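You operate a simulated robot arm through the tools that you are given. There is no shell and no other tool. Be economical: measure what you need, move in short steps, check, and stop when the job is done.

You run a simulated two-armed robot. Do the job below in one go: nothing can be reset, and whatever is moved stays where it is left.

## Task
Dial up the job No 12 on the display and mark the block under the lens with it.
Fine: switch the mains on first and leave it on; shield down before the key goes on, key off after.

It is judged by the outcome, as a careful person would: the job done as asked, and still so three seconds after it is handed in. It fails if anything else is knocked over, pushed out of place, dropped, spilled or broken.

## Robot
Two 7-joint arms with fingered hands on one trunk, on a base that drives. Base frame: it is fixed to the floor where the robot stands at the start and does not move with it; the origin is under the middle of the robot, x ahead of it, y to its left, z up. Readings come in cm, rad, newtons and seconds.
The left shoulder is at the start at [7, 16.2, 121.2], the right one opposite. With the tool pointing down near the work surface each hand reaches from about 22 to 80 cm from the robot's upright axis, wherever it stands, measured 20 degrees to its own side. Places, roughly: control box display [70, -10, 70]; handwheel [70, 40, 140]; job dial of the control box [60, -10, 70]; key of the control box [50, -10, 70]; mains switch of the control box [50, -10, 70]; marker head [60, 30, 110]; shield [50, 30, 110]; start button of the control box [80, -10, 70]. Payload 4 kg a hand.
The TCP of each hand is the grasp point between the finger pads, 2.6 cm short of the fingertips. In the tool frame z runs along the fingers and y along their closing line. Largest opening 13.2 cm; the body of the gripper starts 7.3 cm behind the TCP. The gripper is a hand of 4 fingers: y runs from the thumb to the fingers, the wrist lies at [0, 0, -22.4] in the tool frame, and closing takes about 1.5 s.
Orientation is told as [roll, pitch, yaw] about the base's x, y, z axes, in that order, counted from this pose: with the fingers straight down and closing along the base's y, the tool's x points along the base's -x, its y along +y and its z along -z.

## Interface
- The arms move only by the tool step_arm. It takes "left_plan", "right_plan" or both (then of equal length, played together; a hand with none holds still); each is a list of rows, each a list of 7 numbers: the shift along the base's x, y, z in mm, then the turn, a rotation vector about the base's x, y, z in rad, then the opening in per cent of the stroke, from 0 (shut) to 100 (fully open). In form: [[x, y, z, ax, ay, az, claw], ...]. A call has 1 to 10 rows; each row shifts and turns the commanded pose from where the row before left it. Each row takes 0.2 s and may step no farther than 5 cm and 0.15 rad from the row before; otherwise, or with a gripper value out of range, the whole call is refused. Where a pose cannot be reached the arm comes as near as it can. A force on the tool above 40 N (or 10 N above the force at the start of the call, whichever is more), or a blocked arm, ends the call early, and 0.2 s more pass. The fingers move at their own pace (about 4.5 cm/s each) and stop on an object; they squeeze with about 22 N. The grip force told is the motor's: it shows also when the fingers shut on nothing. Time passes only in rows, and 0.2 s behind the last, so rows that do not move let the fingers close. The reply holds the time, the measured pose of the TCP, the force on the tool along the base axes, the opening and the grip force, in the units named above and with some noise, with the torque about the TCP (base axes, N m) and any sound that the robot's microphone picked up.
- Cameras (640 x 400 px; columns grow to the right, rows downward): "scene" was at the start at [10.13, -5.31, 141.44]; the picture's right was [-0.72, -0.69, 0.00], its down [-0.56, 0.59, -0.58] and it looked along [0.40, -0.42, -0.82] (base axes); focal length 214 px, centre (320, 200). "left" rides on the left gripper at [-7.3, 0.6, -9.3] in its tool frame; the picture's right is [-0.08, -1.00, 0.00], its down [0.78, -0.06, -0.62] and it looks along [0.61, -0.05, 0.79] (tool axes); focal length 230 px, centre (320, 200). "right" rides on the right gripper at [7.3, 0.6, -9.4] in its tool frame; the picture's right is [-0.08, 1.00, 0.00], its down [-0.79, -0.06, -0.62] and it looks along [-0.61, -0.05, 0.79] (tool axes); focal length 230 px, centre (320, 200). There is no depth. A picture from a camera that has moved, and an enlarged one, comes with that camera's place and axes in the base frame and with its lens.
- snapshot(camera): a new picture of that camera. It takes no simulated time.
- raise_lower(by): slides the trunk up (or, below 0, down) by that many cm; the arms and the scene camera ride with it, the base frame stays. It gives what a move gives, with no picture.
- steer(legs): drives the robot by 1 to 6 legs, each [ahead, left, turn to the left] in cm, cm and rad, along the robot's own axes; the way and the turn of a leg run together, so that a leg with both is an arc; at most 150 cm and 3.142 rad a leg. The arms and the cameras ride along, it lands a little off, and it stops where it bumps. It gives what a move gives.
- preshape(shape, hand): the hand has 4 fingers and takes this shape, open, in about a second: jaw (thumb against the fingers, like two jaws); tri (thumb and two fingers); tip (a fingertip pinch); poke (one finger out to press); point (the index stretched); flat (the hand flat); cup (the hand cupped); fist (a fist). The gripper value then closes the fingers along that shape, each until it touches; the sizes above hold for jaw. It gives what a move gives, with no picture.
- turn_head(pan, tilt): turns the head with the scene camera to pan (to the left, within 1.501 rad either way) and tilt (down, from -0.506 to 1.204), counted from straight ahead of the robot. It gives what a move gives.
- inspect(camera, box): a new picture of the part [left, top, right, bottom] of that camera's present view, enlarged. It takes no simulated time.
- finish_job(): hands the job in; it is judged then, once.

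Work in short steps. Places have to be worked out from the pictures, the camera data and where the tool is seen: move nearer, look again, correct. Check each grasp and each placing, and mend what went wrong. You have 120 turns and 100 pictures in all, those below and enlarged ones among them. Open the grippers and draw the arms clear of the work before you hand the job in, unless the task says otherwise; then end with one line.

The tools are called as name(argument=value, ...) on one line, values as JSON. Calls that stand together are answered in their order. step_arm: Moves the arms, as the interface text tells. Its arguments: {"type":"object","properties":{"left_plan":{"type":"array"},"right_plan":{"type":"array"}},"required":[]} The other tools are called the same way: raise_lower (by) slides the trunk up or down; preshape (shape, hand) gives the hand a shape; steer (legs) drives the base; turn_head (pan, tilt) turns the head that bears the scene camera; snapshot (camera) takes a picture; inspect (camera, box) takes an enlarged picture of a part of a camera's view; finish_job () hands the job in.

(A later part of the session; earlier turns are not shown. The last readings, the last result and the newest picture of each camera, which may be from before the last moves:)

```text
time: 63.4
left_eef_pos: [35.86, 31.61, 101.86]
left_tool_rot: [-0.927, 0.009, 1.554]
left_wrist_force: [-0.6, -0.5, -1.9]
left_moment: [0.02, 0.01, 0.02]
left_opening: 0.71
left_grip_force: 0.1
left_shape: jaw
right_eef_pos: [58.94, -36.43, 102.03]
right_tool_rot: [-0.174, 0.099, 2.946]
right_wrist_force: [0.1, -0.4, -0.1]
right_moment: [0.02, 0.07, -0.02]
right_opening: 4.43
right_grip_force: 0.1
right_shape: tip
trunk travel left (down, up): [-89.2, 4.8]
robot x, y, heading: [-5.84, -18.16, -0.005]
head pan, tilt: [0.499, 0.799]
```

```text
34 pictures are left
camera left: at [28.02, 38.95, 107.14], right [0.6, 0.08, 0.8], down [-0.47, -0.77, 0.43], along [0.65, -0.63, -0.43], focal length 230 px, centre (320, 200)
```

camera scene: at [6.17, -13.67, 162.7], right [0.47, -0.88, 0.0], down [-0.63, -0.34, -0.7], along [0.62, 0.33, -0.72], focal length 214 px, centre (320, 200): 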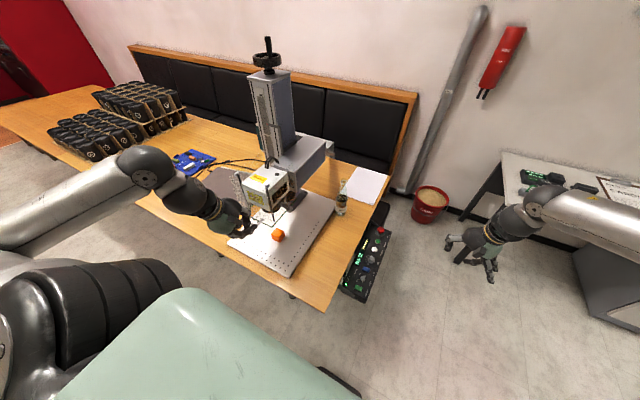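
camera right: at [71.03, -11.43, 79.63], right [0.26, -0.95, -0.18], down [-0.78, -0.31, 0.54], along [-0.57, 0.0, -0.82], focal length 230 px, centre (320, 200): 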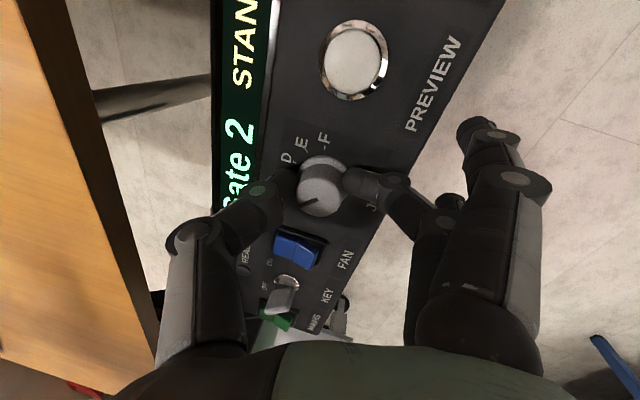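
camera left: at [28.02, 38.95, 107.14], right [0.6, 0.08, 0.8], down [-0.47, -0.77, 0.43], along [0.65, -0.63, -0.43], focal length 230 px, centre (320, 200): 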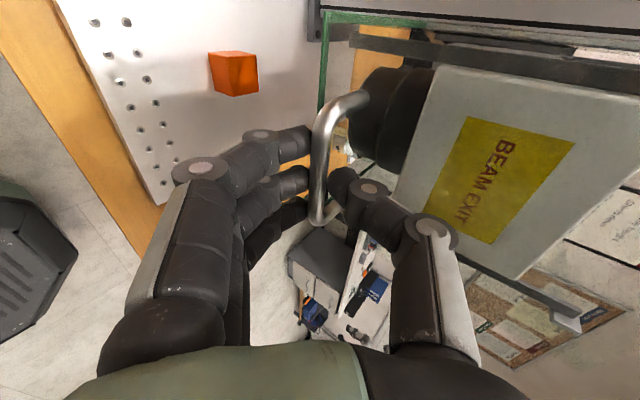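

Fingers surround the bar but only reached the commanded gap; close fully to grip, then start down 2 cm.

step_arm(left_plan=[[0, 0, 0, 0, 0, 0, 0], [0, 0, 0, 0, 0, 0, 0], [0, 0, 0, 0, 0, 0, 0], [0, 0, -10, 0, 0, 0, 0], [0, 0, -10, 0, 0, 0, 0]])

inspect(camera="scene", box=[190, 150, 350, 250])

```text
time: 64.6
left_eef_pos: [35.79, 31.61, 99.9]
left_tool_rot: [-0.924, 0.01, 1.555]
left_wrist_force: [0.1, 0.3, 0.5]
left_moment: [0.02, 0.03, 0.01]
left_opening: 0.37
left_grip_force: 22.0
left_shape: jaw
right_eef_pos: [59.09, -36.42, 101.94]
right_tool_rot: [-0.173, 0.097, 2.947]
right_wrist_force: [0.2, -0.3, -0.1]
right_moment: [0.0, 0.0, 0.01]
right_opening: 4.44
right_grip_force: 0.0
right_shape: tip
trunk travel left (down, up): [-89.2, 4.8]
robot x, y, heading: [-5.34, -18.05, -0.005]
head pan, tilt: [0.499, 0.799]
```

```text
4.00 times, centred on (270, 200) of scene
camera zoom: at [6.99, -13.97, 162.62], right [0.47, -0.88, 0.0], down [-0.63, -0.34, -0.7], along [0.61, 0.33, -0.72], focal length 858 px, centre (520, 200)
```

zoom: 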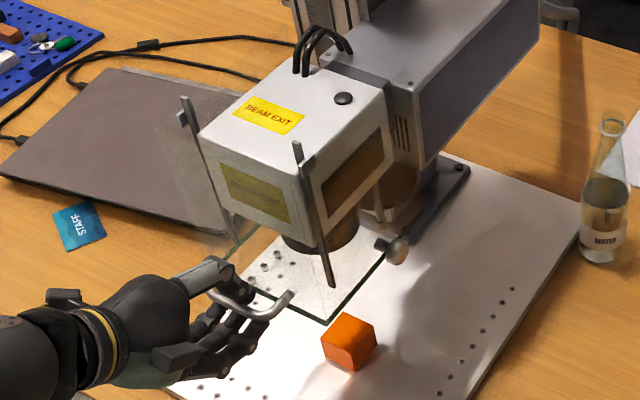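

The shield slides down with the hand. Continue down in steps.

step_arm(left_plan=[[0, 0, -20, 0, 0, 0, 0], [0, 0, -20, 0, 0, 0, 0], [0, 0, -20, 0, 0, 0, 0], [0, 0, -20, 0, 0, 0, 0], [0, 0, -20, 0, 0, 0, 0], [0, 0, -20, 0, 0, 0, 0]])

inspect(camera="scene", box=[190, 150, 350, 250])

```text
time: 66.0
left_eef_pos: [35.83, 31.61, 87.98]
left_tool_rot: [-0.927, 0.009, 1.555]
left_wrist_force: [3.9, 1.2, 3.7]
left_moment: [0.03, -0.01, 0.04]
left_opening: 0.36
left_grip_force: 21.9
left_shape: jaw
right_eef_pos: [59.08, -36.36, 102.0]
right_tool_rot: [-0.173, 0.097, 2.946]
right_wrist_force: [0.1, -0.4, 0.5]
right_moment: [-0.01, -0.02, 0.0]
right_opening: 4.45
right_grip_force: 0.0
right_shape: tip
trunk travel left (down, up): [-89.2, 4.8]
robot x, y, heading: [-5.13, -18.02, -0.009]
head pan, tilt: [0.499, 0.799]
```

```text
4.00 times, centred on (270, 200) of scene
camera zoom: at [7.0, -14.01, 162.62], right [0.47, -0.88, 0.0], down [-0.63, -0.34, -0.7], along [0.61, 0.33, -0.72], focal length 858 px, centre (520, 200)
```

zoom: 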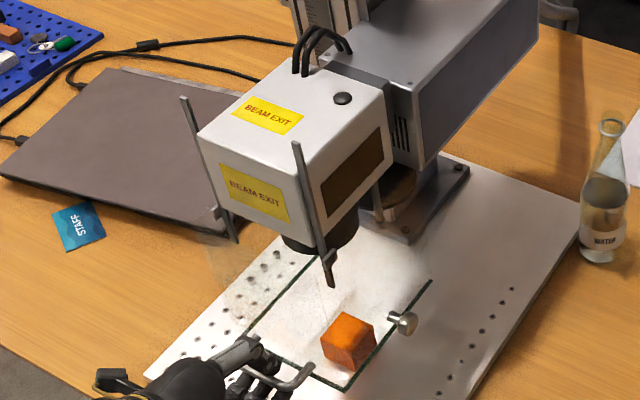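

Going well. The hand's underside may meet the table near the end, so proceed in smaller steps.

step_arm(left_plan=[[0, 0, -10, 0, 0, 0, 0], [0, 0, -10, 0, 0, 0, 0], [0, 0, -10, 0, 0, 0, 0], [0, 0, -10, 0, 0, 0, 0], [0, 0, -10, 0, 0, 0, 0]])

snapshot(camera="left")

inspect(camera="scene", box=[190, 160, 350, 260])

```text
time: 67.2
left_eef_pos: [36.27, 31.41, 83.36]
left_tool_rot: [-0.938, 0.008, 1.557]
left_wrist_force: [12.3, 2.4, 19.0]
left_moment: [-0.02, -0.18, 0.03]
left_opening: 0.21
left_grip_force: 21.6
left_shape: jaw
right_eef_pos: [58.9, -36.68, 101.81]
right_tool_rot: [-0.175, 0.099, 2.946]
right_wrist_force: [0.7, 0.4, 0.4]
right_moment: [0.01, -0.02, 0.0]
right_opening: 4.45
right_grip_force: 0.1
right_shape: tip
trunk travel left (down, up): [-89.2, 4.8]
robot x, y, heading: [-5.17, -17.89, -0.005]
head pan, tilt: [0.499, 0.799]
```

```text
31 pictures are left
camera left: at [28.45, 38.83, 88.45], right [0.59, 0.07, 0.8], down [-0.47, -0.78, 0.42], along [0.65, -0.63, -0.42], focal length 230 px, centre (320, 200)
```

left: 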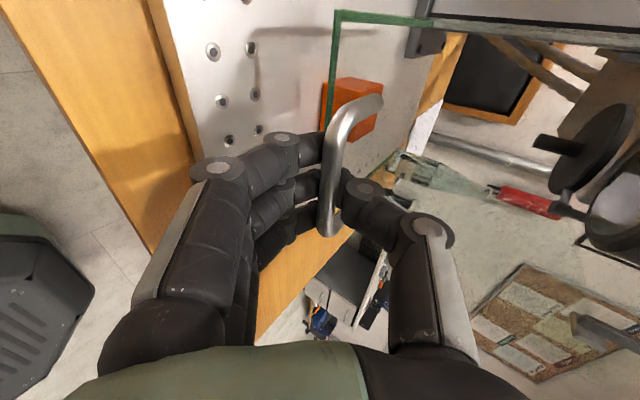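

```text
4.00 times, centred on (270, 210) of scene
camera zoom: at [6.96, -14.31, 162.67], right [0.47, -0.88, 0.0], down [-0.63, -0.34, -0.7], along [0.61, 0.33, -0.72], focal length 858 px, centre (520, 160)
```

zoom: 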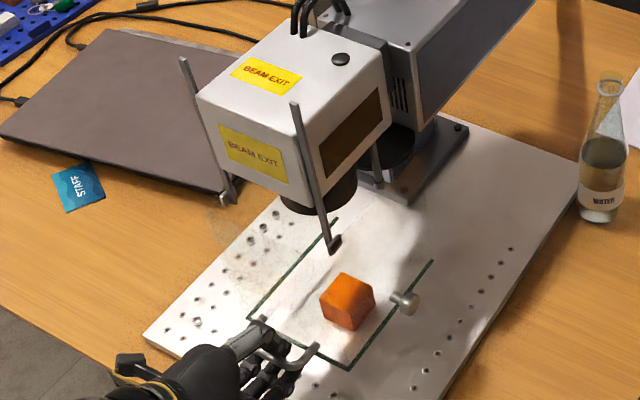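

The slider tabs are at the rail ends and force has risen to ~20 N — near/at the bottom stop. Push slightly further to confirm.

step_arm(left_plan=[[0, 0, -4, 0, 0, 0, 0], [0, 0, -4, 0, 0, 0, 0], [0, 0, -4, 0, 0, 0, 0]])

inspect(camera="scene", box=[230, 170, 310, 260])

```text
time: 68.0
left_eef_pos: [36.4, 31.48, 82.37]
left_tool_rot: [-0.944, 0.005, 1.559]
left_wrist_force: [17.4, 0.3, 30.6]
left_moment: [-0.01, -0.08, 0.0]
left_opening: 0.33
left_grip_force: 22.4
left_shape: jaw
right_eef_pos: [59.02, -36.7, 102.0]
right_tool_rot: [-0.179, 0.097, 2.945]
right_wrist_force: [-0.1, 0.0, 0.4]
right_moment: [0.02, -0.02, -0.01]
right_opening: 4.45
right_grip_force: 0.0
right_shape: tip
trunk travel left (down, up): [-89.2, 4.8]
robot x, y, heading: [-5.27, -17.93, -0.008]
head pan, tilt: [0.499, 0.799]
```

```text
4.44 times, centred on (270, 215) of scene
camera zoom: at [6.82, -14.45, 162.66], right [0.47, -0.88, 0.0], down [-0.63, -0.34, -0.7], along [0.61, 0.33, -0.72], focal length 953 px, centre (542, 133)
```

zoom: 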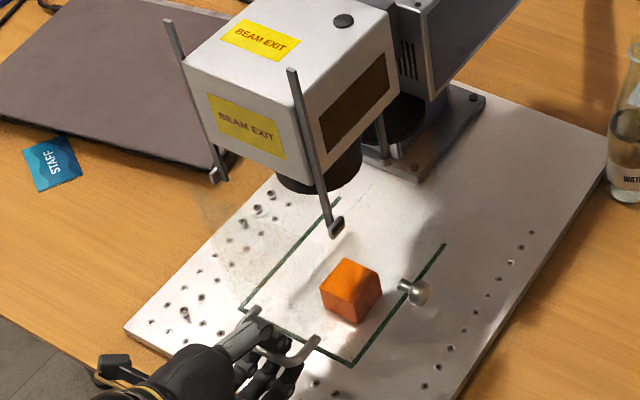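

It is at the stop (force climbs, no further motion). Relieve load, open, and withdraw backward.

step_arm(left_plan=[[0, 0, 3, 0, 0, 0, 20], [0, 0, 0, 0, 0, 0, 40], [0, 0, 0, 0, 0, 0, 40], [0, 0, 0, 0, 0, 0, 40], [-25, 0, 12, 0, 0, 0, 40], [-30, 0, 20, 0, 0, 0, 40], [-30, 0, 30, 0, 0, 0, 40], [-10, 0, 40, 0, 0, 0, 40]])

inspect(camera="scene", box=[190, 160, 350, 260])

```text
time: 69.8
left_eef_pos: [26.01, 31.56, 92.22]
left_tool_rot: [-0.927, 0.007, 1.555]
left_wrist_force: [-0.8, -0.7, 0.3]
left_moment: [0.02, 0.02, 0.02]
left_opening: 5.29
left_grip_force: 0.0
left_shape: jaw
right_eef_pos: [58.9, -36.42, 101.92]
right_tool_rot: [-0.176, 0.098, 2.945]
right_wrist_force: [0.7, -0.5, 0.4]
right_moment: [0.03, 0.02, 0.01]
right_opening: 4.43
right_grip_force: 0.0
right_shape: tip
trunk travel left (down, up): [-89.2, 4.8]
robot x, y, heading: [-5.45, -17.74, -0.0]
head pan, tilt: [0.499, 0.799]
```

```text
4.00 times, centred on (270, 210) of scene
camera zoom: at [6.88, -14.15, 162.62], right [0.47, -0.88, 0.0], down [-0.63, -0.34, -0.7], along [0.61, 0.33, -0.72], focal length 858 px, centre (520, 160)
```

zoom: 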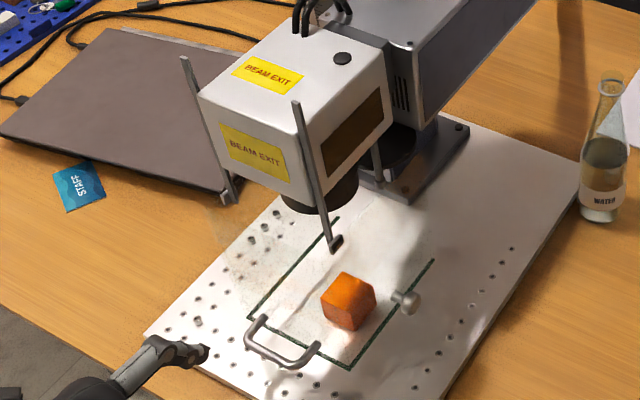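

Shield stays down and the block is inside it. Now bring the left hand up and aside, then reposition the robot for the right-hand work.

step_arm(left_plan=[[-10, -20, 40, 0, 0, 0, 40], [0, -30, 40, 0, 0, 0, 40], [0, -40, 40, 0, 0, 0, 40], [0, -40, 40, 0, 0, 0, 40], [0, -40, 40, 0, 0, 0, 40], [0, 0, 40, 0, 0, 0, 40]])

raise_lower(by=-18)

snapshot(camera="scene")

```text
refused: row 3 steps farther than a row can; nothing moved
```

```text
time: 71.8
left_eef_pos: [26.14, 31.6, 74.29]
left_tool_rot: [-0.927, 0.01, 1.553]
left_wrist_force: [0.3, 0.0, 0.3]
left_moment: [0.01, -0.02, -0.05]
left_opening: 5.31
left_grip_force: 0.1
left_shape: jaw
right_eef_pos: [58.92, -36.34, 84.03]
right_tool_rot: [-0.175, 0.099, 2.945]
right_wrist_force: [-0.6, 0.1, -0.1]
right_moment: [-0.01, 0.01, -0.04]
right_opening: 4.44
right_grip_force: 0.1
right_shape: tip
trunk travel left (down, up): [-71.2, 22.8]
robot x, y, heading: [-5.09, -17.71, -0.007]
head pan, tilt: [0.499, 0.799]
```

```text
27 pictures are left
camera scene: at [6.85, -14.06, 144.64], right [0.47, -0.88, 0.0], down [-0.63, -0.34, -0.7], along [0.61, 0.33, -0.72], focal length 214 px, centre (320, 200)
```

scene: 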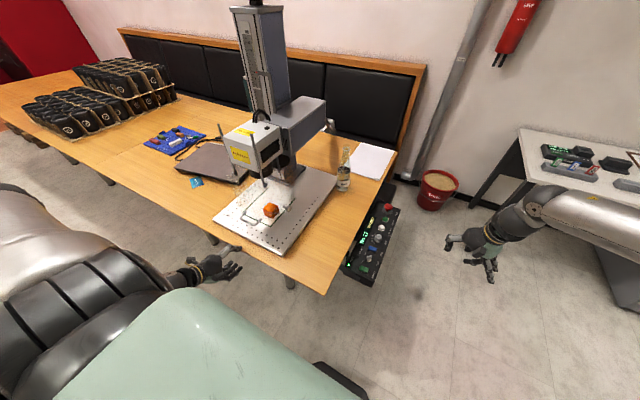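

That lowering happened with the left hand unmoved; luckily no contact, but it is now just in front of the table edge. Lift it straight up with a slight pull back.

step_arm(left_plan=[[-20, 0, 20, 0, 0, 0, 40], [0, 0, 40, 0, 0, 0, 40], [0, 0, 40, 0, 0, 0, 40], [0, 0, 40, 0, 0, 0, 40], [0, -20, 40, 0, 0, 0, 40], [0, -25, 40, 0, 0, 0, 40], [0, -25, 40, 0, 0, 0, 40]])

```text
time: 73.4
left_eef_pos: [24.41, 29.02, 95.65]
left_tool_rot: [-0.927, -0.001, 1.562]
left_wrist_force: [0.9, 0.1, 0.2]
left_moment: [0.02, -0.03, -0.02]
left_opening: 5.28
left_grip_force: 0.0
left_shape: jaw
left hand out of reach, approached as far as the arm can: row 6, 7
right_eef_pos: [59.2, -36.36, 83.86]
right_tool_rot: [-0.176, 0.095, 2.947]
right_wrist_force: [0.2, 0.7, 0.4]
right_moment: [0.02, 0.04, -0.03]
right_opening: 4.43
right_grip_force: 0.1
right_shape: tip
trunk travel left (down, up): [-71.2, 22.8]
robot x, y, heading: [-5.43, -17.88, -0.002]
head pan, tilt: [0.499, 0.799]
```

Slide the left hand sideways to y≈12, away from the shield handle.

step_arm(left_plan=[[0, -40, 0, 0, 0, 0, 40], [0, -40, 0, 0, 0, 0, 40], [0, -40, 0, 0, 0, 0, 40], [0, -40, 0, 0, 0, 0, 40]])

```text
time: 74.4
left_eef_pos: [25.28, 20.86, 87.93]
left_tool_rot: [-0.928, 0.009, 1.555]
left_wrist_force: [0.4, -0.1, -0.8]
left_moment: [-0.01, 0.0, -0.01]
left_opening: 5.29
left_grip_force: 0.1
left_shape: jaw
left hand out of reach, approached as far as the arm can: row 1, 2, 3, 4
right_eef_pos: [59.07, -36.36, 83.84]
right_tool_rot: [-0.174, 0.099, 2.948]
right_wrist_force: [1.2, 0.3, 0.2]
right_moment: [0.01, -0.02, -0.01]
right_opening: 4.44
right_grip_force: 0.1
right_shape: tip
trunk travel left (down, up): [-71.2, 22.8]
robot x, y, heading: [-5.14, -17.34, -0.007]
head pan, tilt: [0.499, 0.799]
```

Drive forward 6 cm to bring START within the right hand's reach, and pan the head to the box.

steer(legs=[[6, 0, 0]])

turn_head(pan=0.15, tilt=0.85)

snapshot(camera="scene")

snapshot(camera="right")

```text
time: 75.4
left_eef_pos: [31.06, 20.94, 88.02]
left_tool_rot: [-0.928, 0.012, 1.554]
left_wrist_force: [0.2, -0.9, -0.4]
left_moment: [0.02, 0.04, -0.02]
left_opening: 5.26
left_grip_force: 0.2
left_shape: jaw
right_eef_pos: [64.69, -36.46, 84.05]
right_tool_rot: [-0.175, 0.099, 2.948]
right_wrist_force: [-0.3, -0.5, -0.4]
right_moment: [0.02, 0.0, -0.01]
right_opening: 4.43
right_grip_force: 0.1
right_shape: tip
trunk travel left (down, up): [-71.2, 22.8]
robot x, y, heading: [0.54, -17.78, -0.003]
head pan, tilt: [0.499, 0.799]
```

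```text
time: 76.2
left_eef_pos: [31.0, 20.89, 87.9]
left_tool_rot: [-0.929, 0.008, 1.554]
left_wrist_force: [0.4, 0.8, 0.2]
left_moment: [-0.01, -0.03, -0.02]
left_opening: 5.29
left_grip_force: 0.1
left_shape: jaw
right_eef_pos: [64.84, -36.35, 83.94]
right_tool_rot: [-0.174, 0.1, 2.949]
right_wrist_force: [-0.1, 0.5, -0.6]
right_moment: [0.0, -0.01, 0.03]
right_opening: 4.47
right_grip_force: 0.1
right_shape: tip
trunk travel left (down, up): [-71.2, 22.8]
robot x, y, heading: [0.46, -17.86, -0.006]
head pan, tilt: [0.15, 0.85]
```

```text
26 pictures are left
camera scene: at [13.36, -16.78, 144.23], right [0.15, -0.99, 0.0], down [-0.74, -0.11, -0.66], along [0.65, 0.1, -0.75], focal length 214 px, centre (320, 200)
```

scene: 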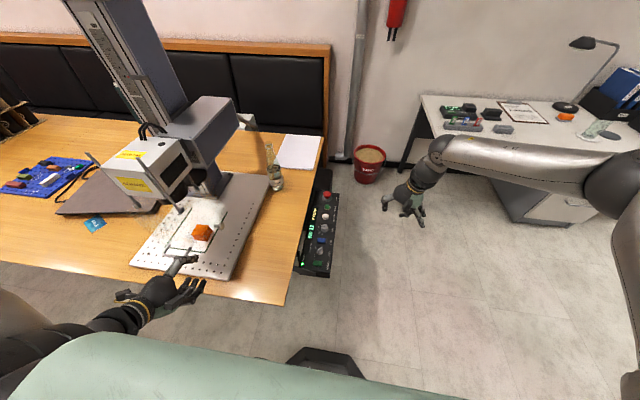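

```text
25 pictures are left
camera right: at [70.59, -39.8, 93.65], right [-0.25, -0.95, -0.18], down [-0.84, 0.12, 0.54], along [-0.49, 0.28, -0.82], focal length 230 px, centre (320, 200)
```

right: 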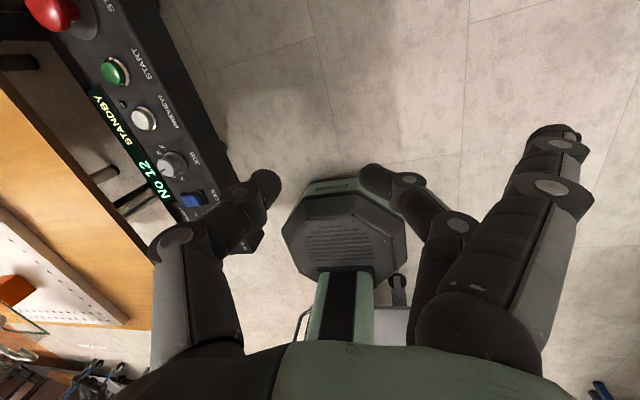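

Now the key: bow presently along ≈145° (OFF), ON needs ≈85° clockwise. Re-lean the hand slightly to lift the spare fingers, set yaw ≈2.53 and hover over it.

step_arm(right_plan=[[0, 0, 0, -0.082, 0.067, 0, 34], [0, 0, 0, -0.082, 0.067, 0, 34], [0, 0, 0, -0.082, 0.067, 0, 34], [-20, 42, 0, 0, 0, -0.14, 34], [-20, 42, 0, 0, 0, -0.14, 34], [-20, 42, 0, 0, 0, -0.14, 34], [-20, 42, -10, 0, 0, 0, 34], [-20, 42, -10, 0, 0, 0, 34], [-19, 42, -20, 0, 0, 0, 34]])

snapshot(camera="right")

```text
refused: row 9 steps farther than a row can; nothing moved
```

```text
24 pictures are left
camera right: at [70.59, -39.8, 93.65], right [-0.25, -0.95, -0.18], down [-0.84, 0.12, 0.54], along [-0.49, 0.28, -0.82], focal length 230 px, centre (320, 200)
```

right: 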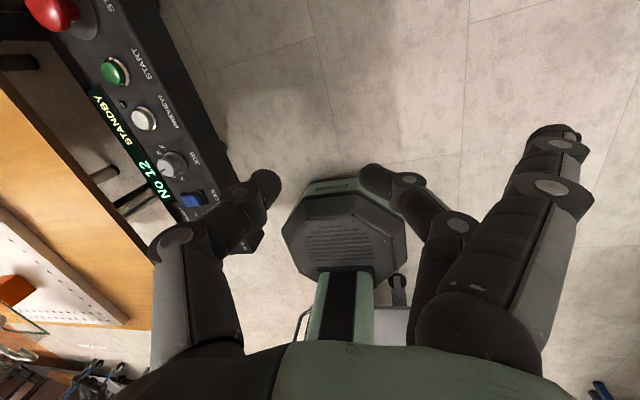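

One row was too long; resend with a shorter last row.

step_arm(right_plan=[[0, 0, 0, -0.082, 0.067, 0, 34], [0, 0, 0, -0.082, 0.067, 0, 34], [0, 0, 0, -0.082, 0.067, 0, 34], [-20, 42, 0, 0, 0, -0.14, 34], [-20, 42, 0, 0, 0, -0.14, 34], [-20, 42, 0, 0, 0, -0.14, 34], [-20, 42, -10, 0, 0, 0, 34], [-20, 42, -10, 0, 0, 0, 34], [-19, 42, -10, 0, 0, 0, 34]])

snapshot(camera="right")

```text
time: 78.2
left_eef_pos: [31.22, 21.0, 88.0]
left_tool_rot: [-0.928, 0.01, 1.556]
left_wrist_force: [-0.1, -0.1, 0.4]
left_moment: [-0.01, 0.0, -0.04]
left_opening: 5.28
left_grip_force: 0.2
left_shape: jaw
right_eef_pos: [52.96, -10.97, 81.04]
right_tool_rot: [0.107, -0.051, 2.533]
right_wrist_force: [-0.2, -0.5, -0.1]
right_moment: [-0.02, 0.0, 0.02]
right_opening: 4.44
right_grip_force: 0.1
right_shape: tip
trunk travel left (down, up): [-71.2, 22.8]
robot x, y, heading: [0.37, -17.8, -0.005]
head pan, tilt: [0.15, 0.85]
```

```text
23 pictures are left
camera right: at [59.53, -15.16, 89.83], right [-0.63, -0.77, 0.11], down [-0.55, 0.53, 0.65], along [-0.56, 0.34, -0.76], focal length 230 px, centre (320, 200)
```

right: 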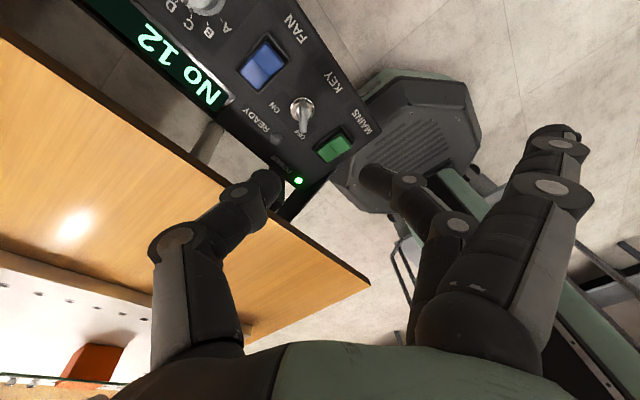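

Key at ≈[52.9,-10.9], its bow is aligned with my closing direction. Narrow the opening to ~2.4 cm and descend to just above it, then check.

step_arm(right_plan=[[0, 2, -25, 0, 0, 0, 19], [0, 0, -25, 0, 0, 0, 19], [0, 0, -20, 0, 0, 0, 19], [0, 0, -10, 0, 0, 0, 19]])

snapshot(camera="right")

```text
time: 79.2
left_eef_pos: [31.19, 20.94, 87.96]
left_tool_rot: [-0.928, 0.011, 1.555]
left_wrist_force: [-1.0, -0.5, 0.1]
left_moment: [0.0, 0.01, 0.01]
left_opening: 5.26
left_grip_force: 0.0
left_shape: jaw
right_eef_pos: [53.09, -10.96, 72.87]
right_tool_rot: [0.106, -0.052, 2.534]
right_wrist_force: [0.5, -0.9, 0.7]
right_moment: [0.03, 0.0, -0.03]
right_opening: 2.56
right_grip_force: 0.1
right_shape: tip
trunk travel left (down, up): [-71.2, 22.8]
robot x, y, heading: [0.56, -17.73, -0.002]
head pan, tilt: [0.15, 0.85]
```

```text
22 pictures are left
camera right: at [59.69, -15.04, 81.73], right [-0.62, -0.77, 0.11], down [-0.55, 0.53, 0.65], along [-0.56, 0.35, -0.75], focal length 230 px, centre (320, 200)
```

right: 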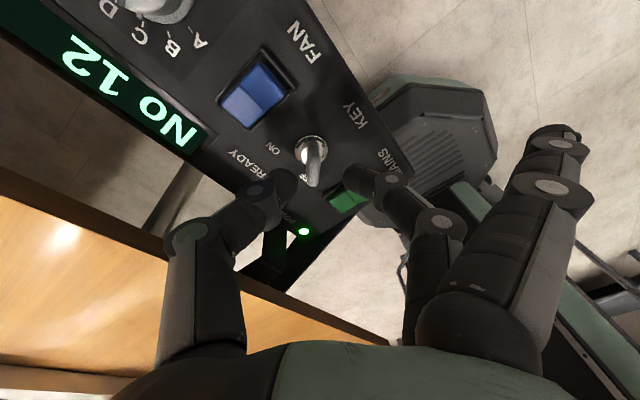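

Bow is centered between the tips and trending right into place. Lower 28 mm and close.

step_arm(right_plan=[[0, 0, -12, 0, 0, 0, 19], [0, 0, -10, 0, 0, 0, 19], [0, 0, -6, 0, 0, 0, 19], [0, 0, 0, 0, 0, 0, 0], [0, 0, 0, 0, 0, 0, 0], [0, 0, 0, 0, 0, 0, 0]])

snapshot(camera="right")

```text
time: 80.6
left_eef_pos: [31.02, 20.83, 88.06]
left_tool_rot: [-0.928, 0.007, 1.555]
left_wrist_force: [0.1, 0.1, 0.0]
left_moment: [0.0, -0.01, 0.04]
left_opening: 5.3
left_grip_force: 0.1
left_shape: jaw
right_eef_pos: [52.93, -11.08, 70.24]
right_tool_rot: [0.104, -0.053, 2.534]
right_wrist_force: [-0.6, -2.4, 11.2]
right_moment: [-0.17, 0.07, -0.02]
right_opening: 0.64
right_grip_force: 21.4
right_shape: tip
trunk travel left (down, up): [-71.2, 22.8]
robot x, y, heading: [0.32, -18.08, -0.002]
head pan, tilt: [0.15, 0.85]
```

```text
21 pictures are left
camera right: at [59.51, -15.21, 79.1], right [-0.63, -0.77, 0.11], down [-0.55, 0.53, 0.65], along [-0.56, 0.35, -0.76], focal length 230 px, centre (320, 200)
```

right: 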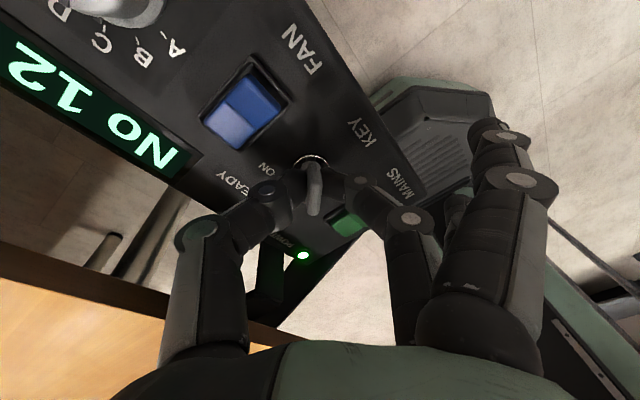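

Key gripped (0.64 cm). Turn clockwise 0.75 rad and look.

step_arm(right_plan=[[0, 0, 1, 0, 0, -0.15, 0], [0, 0, 0, 0, 0, -0.15, 0], [0, 0, 0, 0, 0, -0.15, 0], [0, 0, 0, 0, 0, -0.15, 0], [0, 0, 0, 0, 0, -0.15, 0]])

snapshot(camera="right")

```text
time: 81.8
left_eef_pos: [31.0, 20.82, 87.93]
left_tool_rot: [-0.929, 0.009, 1.555]
left_wrist_force: [-0.5, -0.1, -0.7]
left_moment: [-0.02, 0.01, -0.01]
left_opening: 5.26
left_grip_force: 0.1
left_shape: jaw
right_eef_pos: [52.88, -10.98, 70.3]
right_tool_rot: [0.104, -0.054, 1.784]
right_wrist_force: [-5.3, -0.7, 2.7]
right_moment: [-0.09, 0.25, 0.01]
right_opening: 0.55
right_grip_force: 23.0
right_shape: tip
trunk travel left (down, up): [-71.2, 22.8]
robot x, y, heading: [0.34, -17.57, -0.004]
head pan, tilt: [0.15, 0.85]
```

```text
20 pictures are left
camera right: at [54.82, -18.52, 79.14], right [-0.98, -0.14, 0.11], down [-0.04, 0.76, 0.65], along [-0.17, 0.63, -0.75], focal length 230 px, centre (320, 200)
```

right: 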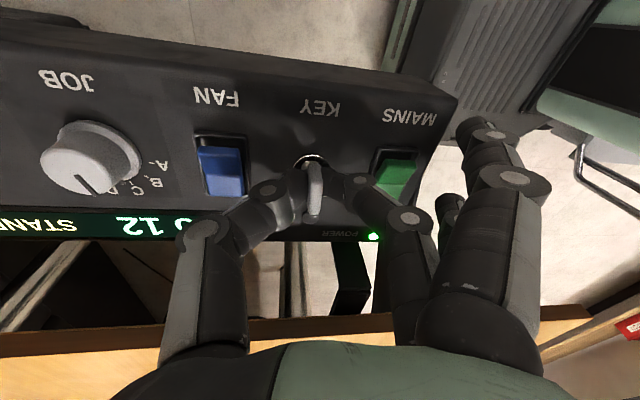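

The key turns with the hand. Continue 0.6 rad toward ON.

step_arm(right_plan=[[0, 0, 0, 0, 0, -0.12, 0], [0, 0, 0, 0, 0, -0.12, 0], [0, 0, 0, 0, 0, -0.12, 0], [0, 0, 0, 0, 0, -0.12, 0], [0, 0, 0, 0, 0, -0.12, 0]])

inspect(camera="scene", box=[270, 180, 380, 290])

```text
time: 83.0
left_eef_pos: [31.03, 20.85, 87.89]
left_tool_rot: [-0.928, 0.009, 1.554]
left_wrist_force: [-0.4, -0.2, 0.2]
left_moment: [0.02, -0.03, 0.0]
left_opening: 5.28
left_grip_force: 0.0
left_shape: jaw
right_eef_pos: [52.87, -10.82, 70.28]
right_tool_rot: [0.105, -0.054, 1.183]
right_wrist_force: [-9.1, 4.4, 0.7]
right_moment: [0.13, 0.38, -0.01]
right_opening: 0.43
right_grip_force: 22.0
right_shape: tip
trunk travel left (down, up): [-71.2, 22.8]
robot x, y, heading: [0.16, -17.8, -0.005]
head pan, tilt: [0.15, 0.85]
```

```text
3.64 times, centred on (325, 235) of scene
camera zoom: at [13.27, -16.72, 144.23], right [0.15, -0.99, 0.0], down [-0.74, -0.11, -0.66], along [0.65, 0.1, -0.75], focal length 780 px, centre (302, 73)
```

zoom: 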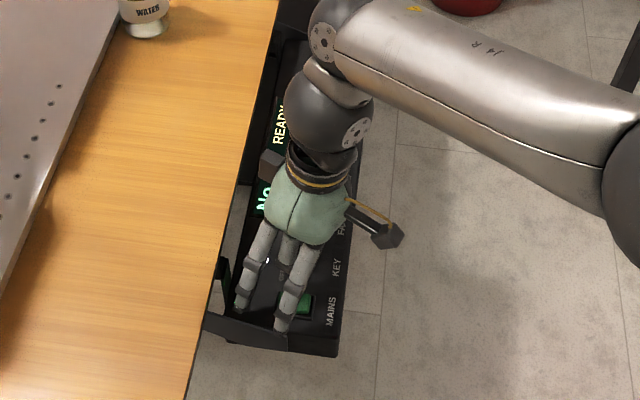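

READY: key on. Release, lift, and go toward START while yawing back so spare fingers point off the box.

step_arm(right_plan=[[0, 0, 0, 0, 0, 0, 20], [0, 0, 0, 0, 0, 0, 20], [0, 0, 20, 0, 0, 0, 20], [0, 0, 40, 0, 0, 0, 20], [0, 0, 40, 0, 0, 0, 0], [20, -10, 10, 0, 0, 0.15, 0], [20, -10, 0, 0, 0, 0.15, 0], [20, -10, 0, 0, 0, 0.15, 0], [20, -10, 0, 0, 0, 0.15, 0], [20, 0, 0, 0, 0, 0.15, 0]])

step_arm(right_plan=[[20, 10, 0, 0, 0, 0.15, 0], [20, 10, 0, 0, 0, 0.15, 0], [20, 10, 0, 0, 0, 0.15, 0], [20, 5, 0, 0, 0, 0.15, 0], [20, 0, 0, 0, 0, 0.15, 0], [20, 0, 0, 0, 0, 0.15, 0]])

snapshot(camera="right")

inspect(camera="scene", box=[270, 160, 380, 290])

```text
time: 85.2
left_eef_pos: [31.09, 21.05, 87.92]
left_tool_rot: [-0.929, 0.01, 1.554]
left_wrist_force: [-0.3, 1.0, -0.7]
left_moment: [-0.01, -0.01, -0.02]
left_opening: 5.3
left_grip_force: 0.0
left_shape: jaw
right_eef_pos: [62.73, -14.6, 81.4]
right_tool_rot: [0.1, -0.059, 1.933]
right_wrist_force: [0.3, -0.9, -0.2]
right_moment: [0.11, 0.05, -0.03]
right_opening: 0.0
right_grip_force: 22.4
right_shape: tip
trunk travel left (down, up): [-71.2, 22.8]
robot x, y, heading: [0.76, -17.72, -0.004]
head pan, tilt: [0.15, 0.85]
```

```text
time: 86.6
left_eef_pos: [31.13, 21.02, 87.93]
left_tool_rot: [-0.929, 0.01, 1.555]
left_wrist_force: [0.6, -0.7, 0.0]
left_moment: [0.01, 0.02, 0.03]
left_opening: 5.3
left_grip_force: 0.0
left_shape: jaw
right_eef_pos: [63.71, -16.39, 83.73]
right_tool_rot: [0.101, -0.051, 2.836]
right_wrist_force: [-0.1, 0.1, -0.1]
right_moment: [-0.01, 0.03, 0.0]
right_opening: 0.0
right_grip_force: 22.5
right_shape: tip
right hand out of reach, approached as far as the arm can: row 1, 2, 3, 4, 5, 6
trunk travel left (down, up): [-71.2, 22.8]
robot x, y, heading: [0.57, -17.6, -0.001]
head pan, tilt: [0.15, 0.85]
```

```text
18 pictures are left
camera right: at [71.16, -18.33, 92.65], right [-0.37, -0.92, 0.1], down [-0.68, 0.34, 0.65], along [-0.63, 0.17, -0.76], focal length 230 px, centre (320, 200)
```

right: 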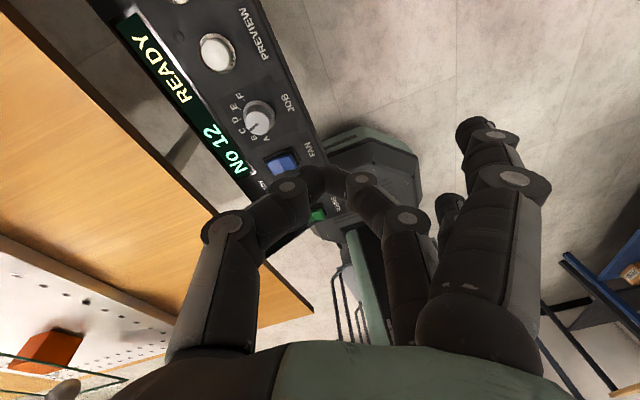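

```text
3.08 times, centred on (325, 225) of scene
camera zoom: at [13.37, -16.74, 144.23], right [0.15, -0.99, 0.0], down [-0.74, -0.11, -0.66], along [0.65, 0.1, -0.75], focal length 660 px, centre (305, 123)
```

zoom: 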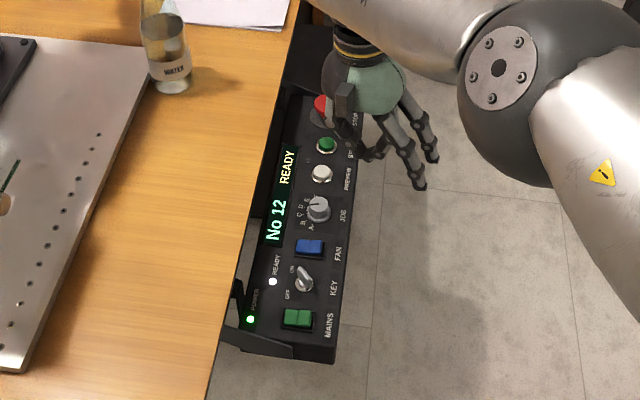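

READY lit, display No 12. START is beyond reach with this lean; lean the hand the other way (wrist back toward the robot) and try again.

step_arm(right_plan=[[0, 0, -10, 0.07, -0.12, 0, 0], [0, 0, -10, 0.07, -0.12, 0, 0], [0, 0, 0, 0.06, -0.12, 0, 0], [0, 0, 0, 0, -0.1, 0, 0], [30, 0, 0, 0, 0, 0, 0], [30, 10, 0, 0, 0, 0, 0], [30, 10, 0, 0, 0, 0, 0], [20, 10, 0, 0, 0, 0, 0]])

snapshot(camera="right")

```text
time: 88.4
left_eef_pos: [31.12, 20.93, 87.87]
left_tool_rot: [-0.928, 0.01, 1.554]
left_wrist_force: [-0.4, 0.2, 0.3]
left_moment: [0.0, 0.02, 0.01]
left_opening: 5.29
left_grip_force: 0.0
left_shape: jaw
right_eef_pos: [74.75, -13.29, 81.65]
right_tool_rot: [-0.231, 0.324, 2.799]
right_wrist_force: [0.5, 0.2, 0.1]
right_moment: [0.0, 0.02, -0.01]
right_opening: 0.0
right_grip_force: 22.2
right_shape: tip
trunk travel left (down, up): [-71.2, 22.8]
robot x, y, heading: [0.39, -17.79, -0.007]
head pan, tilt: [0.15, 0.85]
```

```text
16 pictures are left
camera right: at [77.75, -17.27, 92.45], right [-0.33, -0.91, -0.24], down [-0.91, 0.24, 0.33], along [-0.25, 0.33, -0.91], focal length 230 px, centre (320, 200)
```

right: 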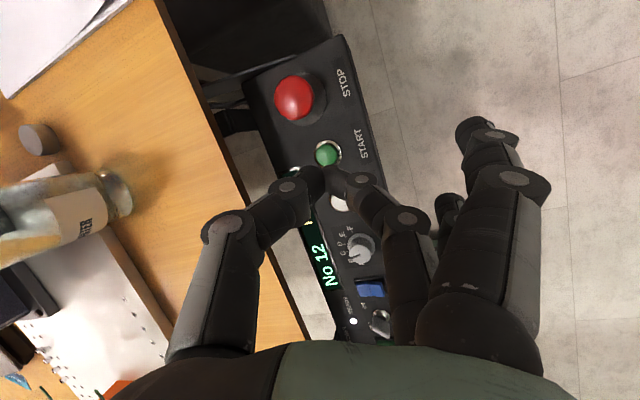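

START ≈[75.9,-11.1,68]; tip now ≈[75.7,-13.1,79.5]. Shift +2 cm y and descend to just above, then check.

step_arm(right_plan=[[2, 20, -20, 0, 0, 0, 0], [0, 0, -30, 0, 0, 0, 0], [0, 0, -25, 0, 0, 0, 0]])

snapshot(camera="right")

```text
time: 89.2
left_eef_pos: [31.1, 20.87, 87.99]
left_tool_rot: [-0.93, 0.008, 1.555]
left_wrist_force: [0.8, 0.1, 0.1]
left_moment: [-0.02, -0.04, -0.02]
left_opening: 5.29
left_grip_force: 0.0
left_shape: jaw
right_eef_pos: [73.42, -12.03, 74.75]
right_tool_rot: [-0.234, 0.322, 2.797]
right_wrist_force: [-0.2, -0.4, 0.1]
right_moment: [-0.01, -0.04, 0.0]
right_opening: 0.0
right_grip_force: 21.6
right_shape: tip
right hand out of reach, approached as far as the arm can: row 2, 3
trunk travel left (down, up): [-71.2, 22.8]
robot x, y, heading: [0.67, -17.61, -0.001]
head pan, tilt: [0.15, 0.85]
```

```text
15 pictures are left
camera right: at [76.31, -16.03, 85.45], right [-0.33, -0.91, -0.24], down [-0.91, 0.24, 0.33], along [-0.25, 0.33, -0.91], focal length 230 px, centre (320, 200)
```

right: 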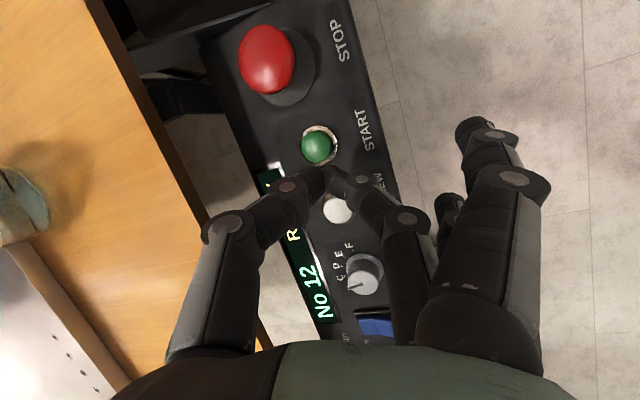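

Slightly out of reach. Lift the right hand 6 cm, pull the left a bit back, and drive forward 4 cm.

step_arm(left_plan=[[0, -10, 0, 0, 0, 0, 40], [0, -10, 0, 0, 0, 0, 40]], right_plan=[[0, 0, 30, 0, 0, 0, 0], [0, 0, 30, 0, 0, 0, 0]])

steer(legs=[[4, 0, 0]])

snapshot(camera="right")

```text
time: 89.8
left_eef_pos: [31.06, 20.96, 88.05]
left_tool_rot: [-0.929, 0.011, 1.556]
left_wrist_force: [0.3, 0.2, 0.3]
left_moment: [0.02, 0.0, -0.01]
left_opening: 5.29
left_grip_force: 0.0
left_shape: jaw
left hand out of reach, approached as far as the arm can: row 1, 2
right_eef_pos: [73.23, -11.93, 80.91]
right_tool_rot: [-0.233, 0.323, 2.799]
right_wrist_force: [0.2, -0.3, 0.2]
right_moment: [-0.01, -0.03, 0.0]
right_opening: 0.0
right_grip_force: 21.9
right_shape: tip
trunk travel left (down, up): [-71.2, 22.8]
robot x, y, heading: [0.23, -17.82, -0.004]
head pan, tilt: [0.15, 0.85]
```

```text
time: 90.7
left_eef_pos: [34.65, 20.87, 88.12]
left_tool_rot: [-0.931, 0.007, 1.556]
left_wrist_force: [-0.4, -0.6, 0.4]
left_moment: [-0.02, -0.02, 0.04]
left_opening: 5.28
left_grip_force: 0.0
left_shape: jaw
right_eef_pos: [76.96, -11.96, 80.94]
right_tool_rot: [-0.237, 0.325, 2.8]
right_wrist_force: [0.4, -0.1, 0.6]
right_moment: [-0.04, 0.02, -0.04]
right_opening: 0.02
right_grip_force: 22.6
right_shape: tip
trunk travel left (down, up): [-71.2, 22.8]
robot x, y, heading: [4.45, -17.77, -0.006]
head pan, tilt: [0.15, 0.85]
```

```text
14 pictures are left
camera right: at [79.87, -15.9, 91.78], right [-0.33, -0.91, -0.24], down [-0.91, 0.24, 0.33], along [-0.25, 0.33, -0.91], focal length 230 px, centre (320, 200)
```

right: 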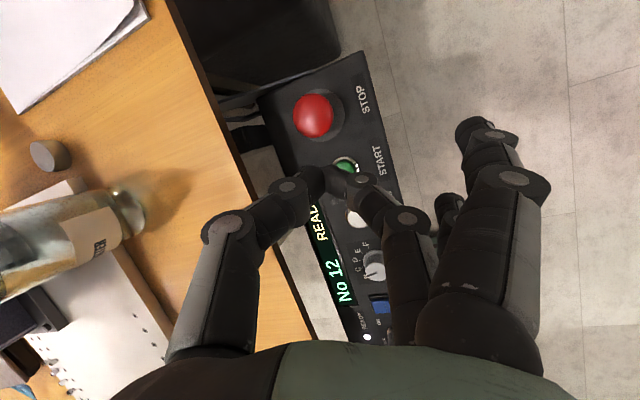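

START ≈[75.9,-11.0]; tip ≈[77.6,-12,78.7]. Shift −17/+10 mm and descend 85 mm.

step_arm(right_plan=[[-17, 10, -20, 0, 0, 0, 0], [0, 0, -30, 0, 0, 0, 0], [0, 0, -30, 0, 0, 0, 0]])

snapshot(camera="right")

```text
time: 91.5
left_eef_pos: [34.9, 21.01, 87.97]
left_tool_rot: [-0.925, 0.011, 1.557]
left_wrist_force: [-0.5, -0.3, 0.6]
left_moment: [-0.01, 0.01, -0.04]
left_opening: 5.28
left_grip_force: 0.0
left_shape: jaw
right_eef_pos: [75.63, -10.84, 72.74]
right_tool_rot: [-0.235, 0.323, 2.799]
right_wrist_force: [0.3, -0.2, 0.0]
right_moment: [0.01, -0.01, 0.01]
right_opening: 0.0
right_grip_force: 22.2
right_shape: tip
trunk travel left (down, up): [-71.2, 22.8]
robot x, y, heading: [4.31, -17.88, 0.001]
head pan, tilt: [0.15, 0.85]
```

```text
13 pictures are left
camera right: at [78.38, -14.81, 83.54], right [-0.33, -0.91, -0.24], down [-0.91, 0.24, 0.33], along [-0.25, 0.33, -0.91], focal length 230 px, centre (320, 200)
```

right: 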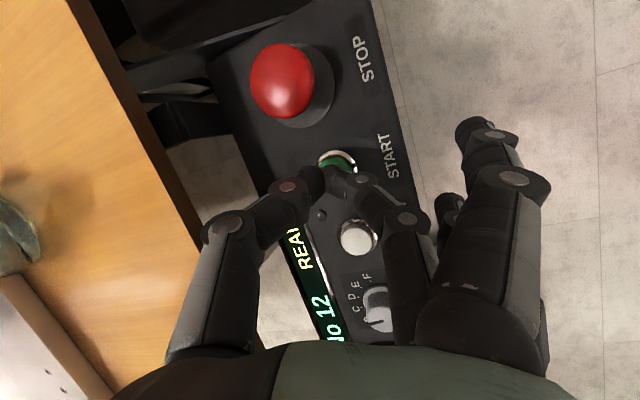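

Nearly aligned; nudge +5 mm x and press slowly.

step_arm(right_plan=[[5, -2, -10, 0, 0, 0, 0], [0, 0, -8, 0, 0, 0, 0], [0, 0, -5, 0, 0, 0, 0], [0, 0, -5, 0, 0, 0, 0], [0, 0, -4, 0, 0, 0, 0]])

snapshot(camera="right")

```text
time: 92.7
left_eef_pos: [34.85, 20.94, 87.89]
left_tool_rot: [-0.929, 0.007, 1.557]
left_wrist_force: [-0.2, 0.2, 0.2]
left_moment: [-0.02, 0.03, 0.0]
left_opening: 5.29
left_grip_force: 0.1
left_shape: jaw
right_eef_pos: [75.0, -11.68, 70.74]
right_tool_rot: [-0.235, 0.326, 2.799]
right_wrist_force: [1.7, 0.1, 5.6]
right_moment: [-0.03, -0.08, 0.01]
right_opening: 0.0
right_grip_force: 22.3
right_shape: tip
right hand out of reach, approached as far as the arm can: row 1, 3, 5
trunk travel left (down, up): [-71.2, 22.8]
robot x, y, heading: [4.0, -17.98, -0.006]
head pan, tilt: [0.15, 0.85]
heard: click
```

```text
12 pictures are left
camera right: at [77.8, -15.51, 81.49], right [-0.33, -0.91, -0.24], down [-0.91, 0.24, 0.33], along [-0.24, 0.33, -0.91], focal length 230 px, centre (320, 200)
```

right: 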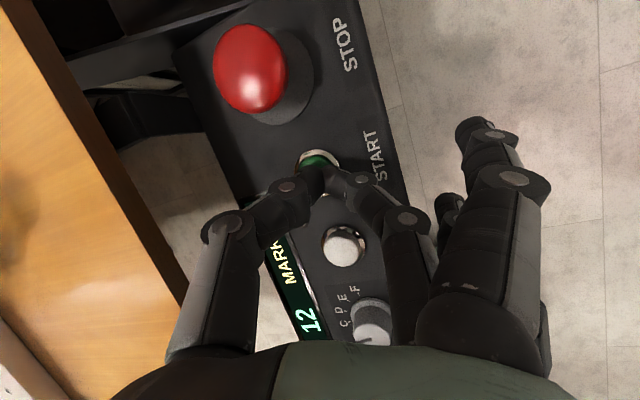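

"Click" heard and the display shows "MARK…". Lift off the button and watch progress.

step_arm(right_plan=[[0, 0, 30, 0, 0, 0, 0], [0, -20, 30, 0, 0, 0, 0], [0, -30, 20, 0, 0, 0, 0], [0, -30, 0, 0, 0, 0, 0], [0, 0, 0, 0, 0, 0, 0], [0, 0, 0, 0, 0, 0, 0], [0, 0, 0, 0, 0, 0, 0], [0, 0, 0, 0, 0, 0, 0]])

inspect(camera="scene", box=[150, 130, 390, 290])

```text
time: 94.5
left_eef_pos: [35.05, 21.05, 87.99]
left_tool_rot: [-0.927, 0.01, 1.556]
left_wrist_force: [-0.6, -0.2, -1.1]
left_moment: [0.01, -0.01, 0.01]
left_opening: 5.3
left_grip_force: 0.1
left_shape: jaw
right_eef_pos: [79.34, -15.78, 78.19]
right_tool_rot: [-0.24, 0.338, 2.802]
right_wrist_force: [-0.6, -0.9, 0.1]
right_moment: [-0.01, 0.01, 0.02]
right_opening: 0.0
right_grip_force: 21.5
right_shape: tip
right hand out of reach, approached as far as the arm can: row 2, 3, 4
trunk travel left (down, up): [-71.2, 22.8]
robot x, y, heading: [4.35, -17.82, -0.0]
head pan, tilt: [0.15, 0.85]
```

```text
2.50 times, centred on (270, 210) of scene
camera zoom: at [17.22, -16.73, 144.23], right [0.15, -0.99, 0.0], down [-0.74, -0.11, -0.66], along [0.65, 0.1, -0.75], focal length 536 px, centre (445, 175)
```

zoom: 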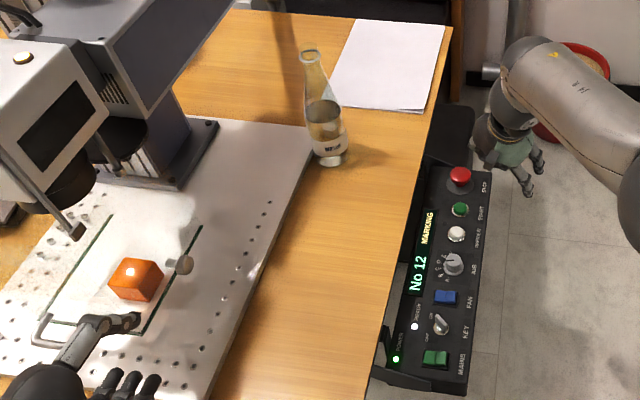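

Marking is running (spot on the block). Move the right hand back and wait.

step_arm(right_plan=[[-30, 0, 20, 0, 0, 0, 0], [-30, -20, 20, 0, 0, 0, 0], [-40, -20, 0, 0, 0, 0, 0], [-40, -20, 0, 0, 0, 0, 34], [-30, -20, 0, 0, 0, 0, 34], [0, 0, 0, 0, 0, 0, 34], [0, 0, 0, 0, 0, 0, 34], [0, 0, 0, 0, 0, 0, 34], [0, 0, 0, 0, 0, 0, 34], [0, 0, 0, 0, 0, 0, 34]])

inspect(camera="scene", box=[150, 130, 390, 290])

```text
time: 96.7
left_eef_pos: [34.86, 20.93, 88.0]
left_tool_rot: [-0.928, 0.009, 1.557]
left_wrist_force: [0.2, 0.1, -0.1]
left_moment: [-0.03, 0.01, 0.01]
left_opening: 5.29
left_grip_force: 0.1
left_shape: jaw
right_eef_pos: [61.01, -25.6, 81.54]
right_tool_rot: [-0.233, 0.322, 2.8]
right_wrist_force: [0.5, 0.6, 0.4]
right_moment: [-0.01, -0.04, 0.0]
right_opening: 4.44
right_grip_force: 0.2
right_shape: tip
trunk travel left (down, up): [-71.2, 22.8]
robot x, y, heading: [4.18, -18.33, -0.007]
head pan, tilt: [0.15, 0.85]
```

```text
2.50 times, centred on (270, 210) of scene
camera zoom: at [17.21, -16.78, 144.23], right [0.15, -0.99, 0.0], down [-0.74, -0.11, -0.66], along [0.65, 0.1, -0.75], focal length 536 px, centre (445, 175)
```

zoom: 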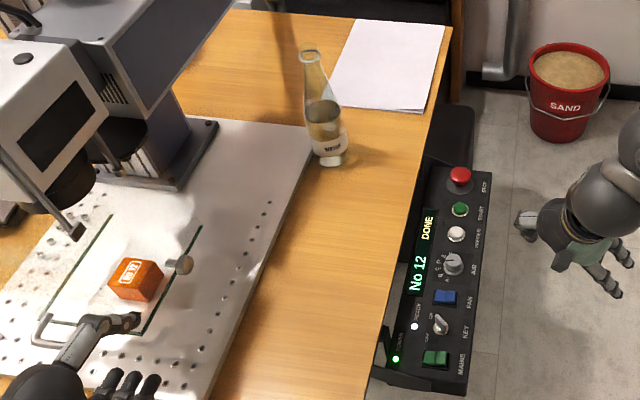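

DONE — "No 12" is marked on the block. Now restore the key-grip orientation (undo lean, yaw to ≈1.18).

step_arm(right_plan=[[-10, 0, 0, 0, 0.1, 0, 34], [-10, 0, 0, -0.06, 0.12, 0, 34], [-10, 0, 0, -0.07, 0.12, 0, 34], [-10, 0, 0, -0.07, 0.12, 0, 34], [-10, 0, 0, 0, 0, -0.15, 34], [-10, 0, 0, 0, 0, -0.15, 34], [-10, 0, 0, 0, 0, -0.15, 34], [-10, 0, 0, 0, 0, -0.15, 34], [0, 10, 0, 0, 0, -0.15, 34], [0, 10, 0, 0, 0, -0.15, 34]])

step_arm(right_plan=[[0, 15, 0, 0, 0, -0.15, 22], [0, 20, 0, 0, 0, -0.15, 22], [0, 25, 0, 0, 0, -0.15, 22], [0, 30, 0, 0, 0, -0.15, 22], [0, 30, 0, 0, 0, -0.12, 22]])

snapshot(camera="right")

```text
time: 98.9
left_eef_pos: [34.9, 20.85, 88.04]
left_tool_rot: [-0.926, 0.009, 1.557]
left_wrist_force: [0.0, -0.1, 0.3]
left_moment: [0.01, -0.02, 0.01]
left_opening: 5.25
left_grip_force: 0.1
left_shape: jaw
right_eef_pos: [52.86, -23.41, 81.75]
right_tool_rot: [0.105, -0.053, 1.933]
right_wrist_force: [0.5, 0.2, 0.3]
right_moment: [0.03, -0.02, 0.02]
right_opening: 4.45
right_grip_force: 0.1
right_shape: tip
trunk travel left (down, up): [-71.2, 22.8]
robot x, y, heading: [4.32, -18.04, -0.001]
head pan, tilt: [0.15, 0.85]
```

```text
time: 100.1
left_eef_pos: [34.87, 21.1, 87.89]
left_tool_rot: [-0.928, 0.011, 1.556]
left_wrist_force: [0.1, -0.5, 0.6]
left_moment: [-0.02, 0.02, -0.02]
left_opening: 5.28
left_grip_force: 0.0
left_shape: jaw
right_eef_pos: [52.89, -11.5, 81.87]
right_tool_rot: [0.103, -0.053, 1.213]
right_wrist_force: [0.8, 0.6, -0.3]
right_moment: [0.0, 0.01, 0.01]
right_opening: 2.97
right_grip_force: 0.1
right_shape: tip
trunk travel left (down, up): [-71.2, 22.8]
robot x, y, heading: [4.45, -17.92, -0.001]
head pan, tilt: [0.15, 0.85]
```

```text
9 pictures are left
camera right: at [50.51, -18.94, 90.78], right [-0.9, 0.42, 0.11], down [0.38, 0.66, 0.65], along [0.2, 0.63, -0.75], focal length 230 px, centre (320, 200)
```

right: 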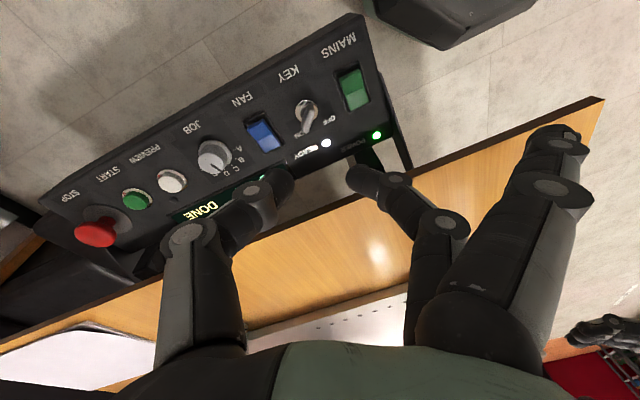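

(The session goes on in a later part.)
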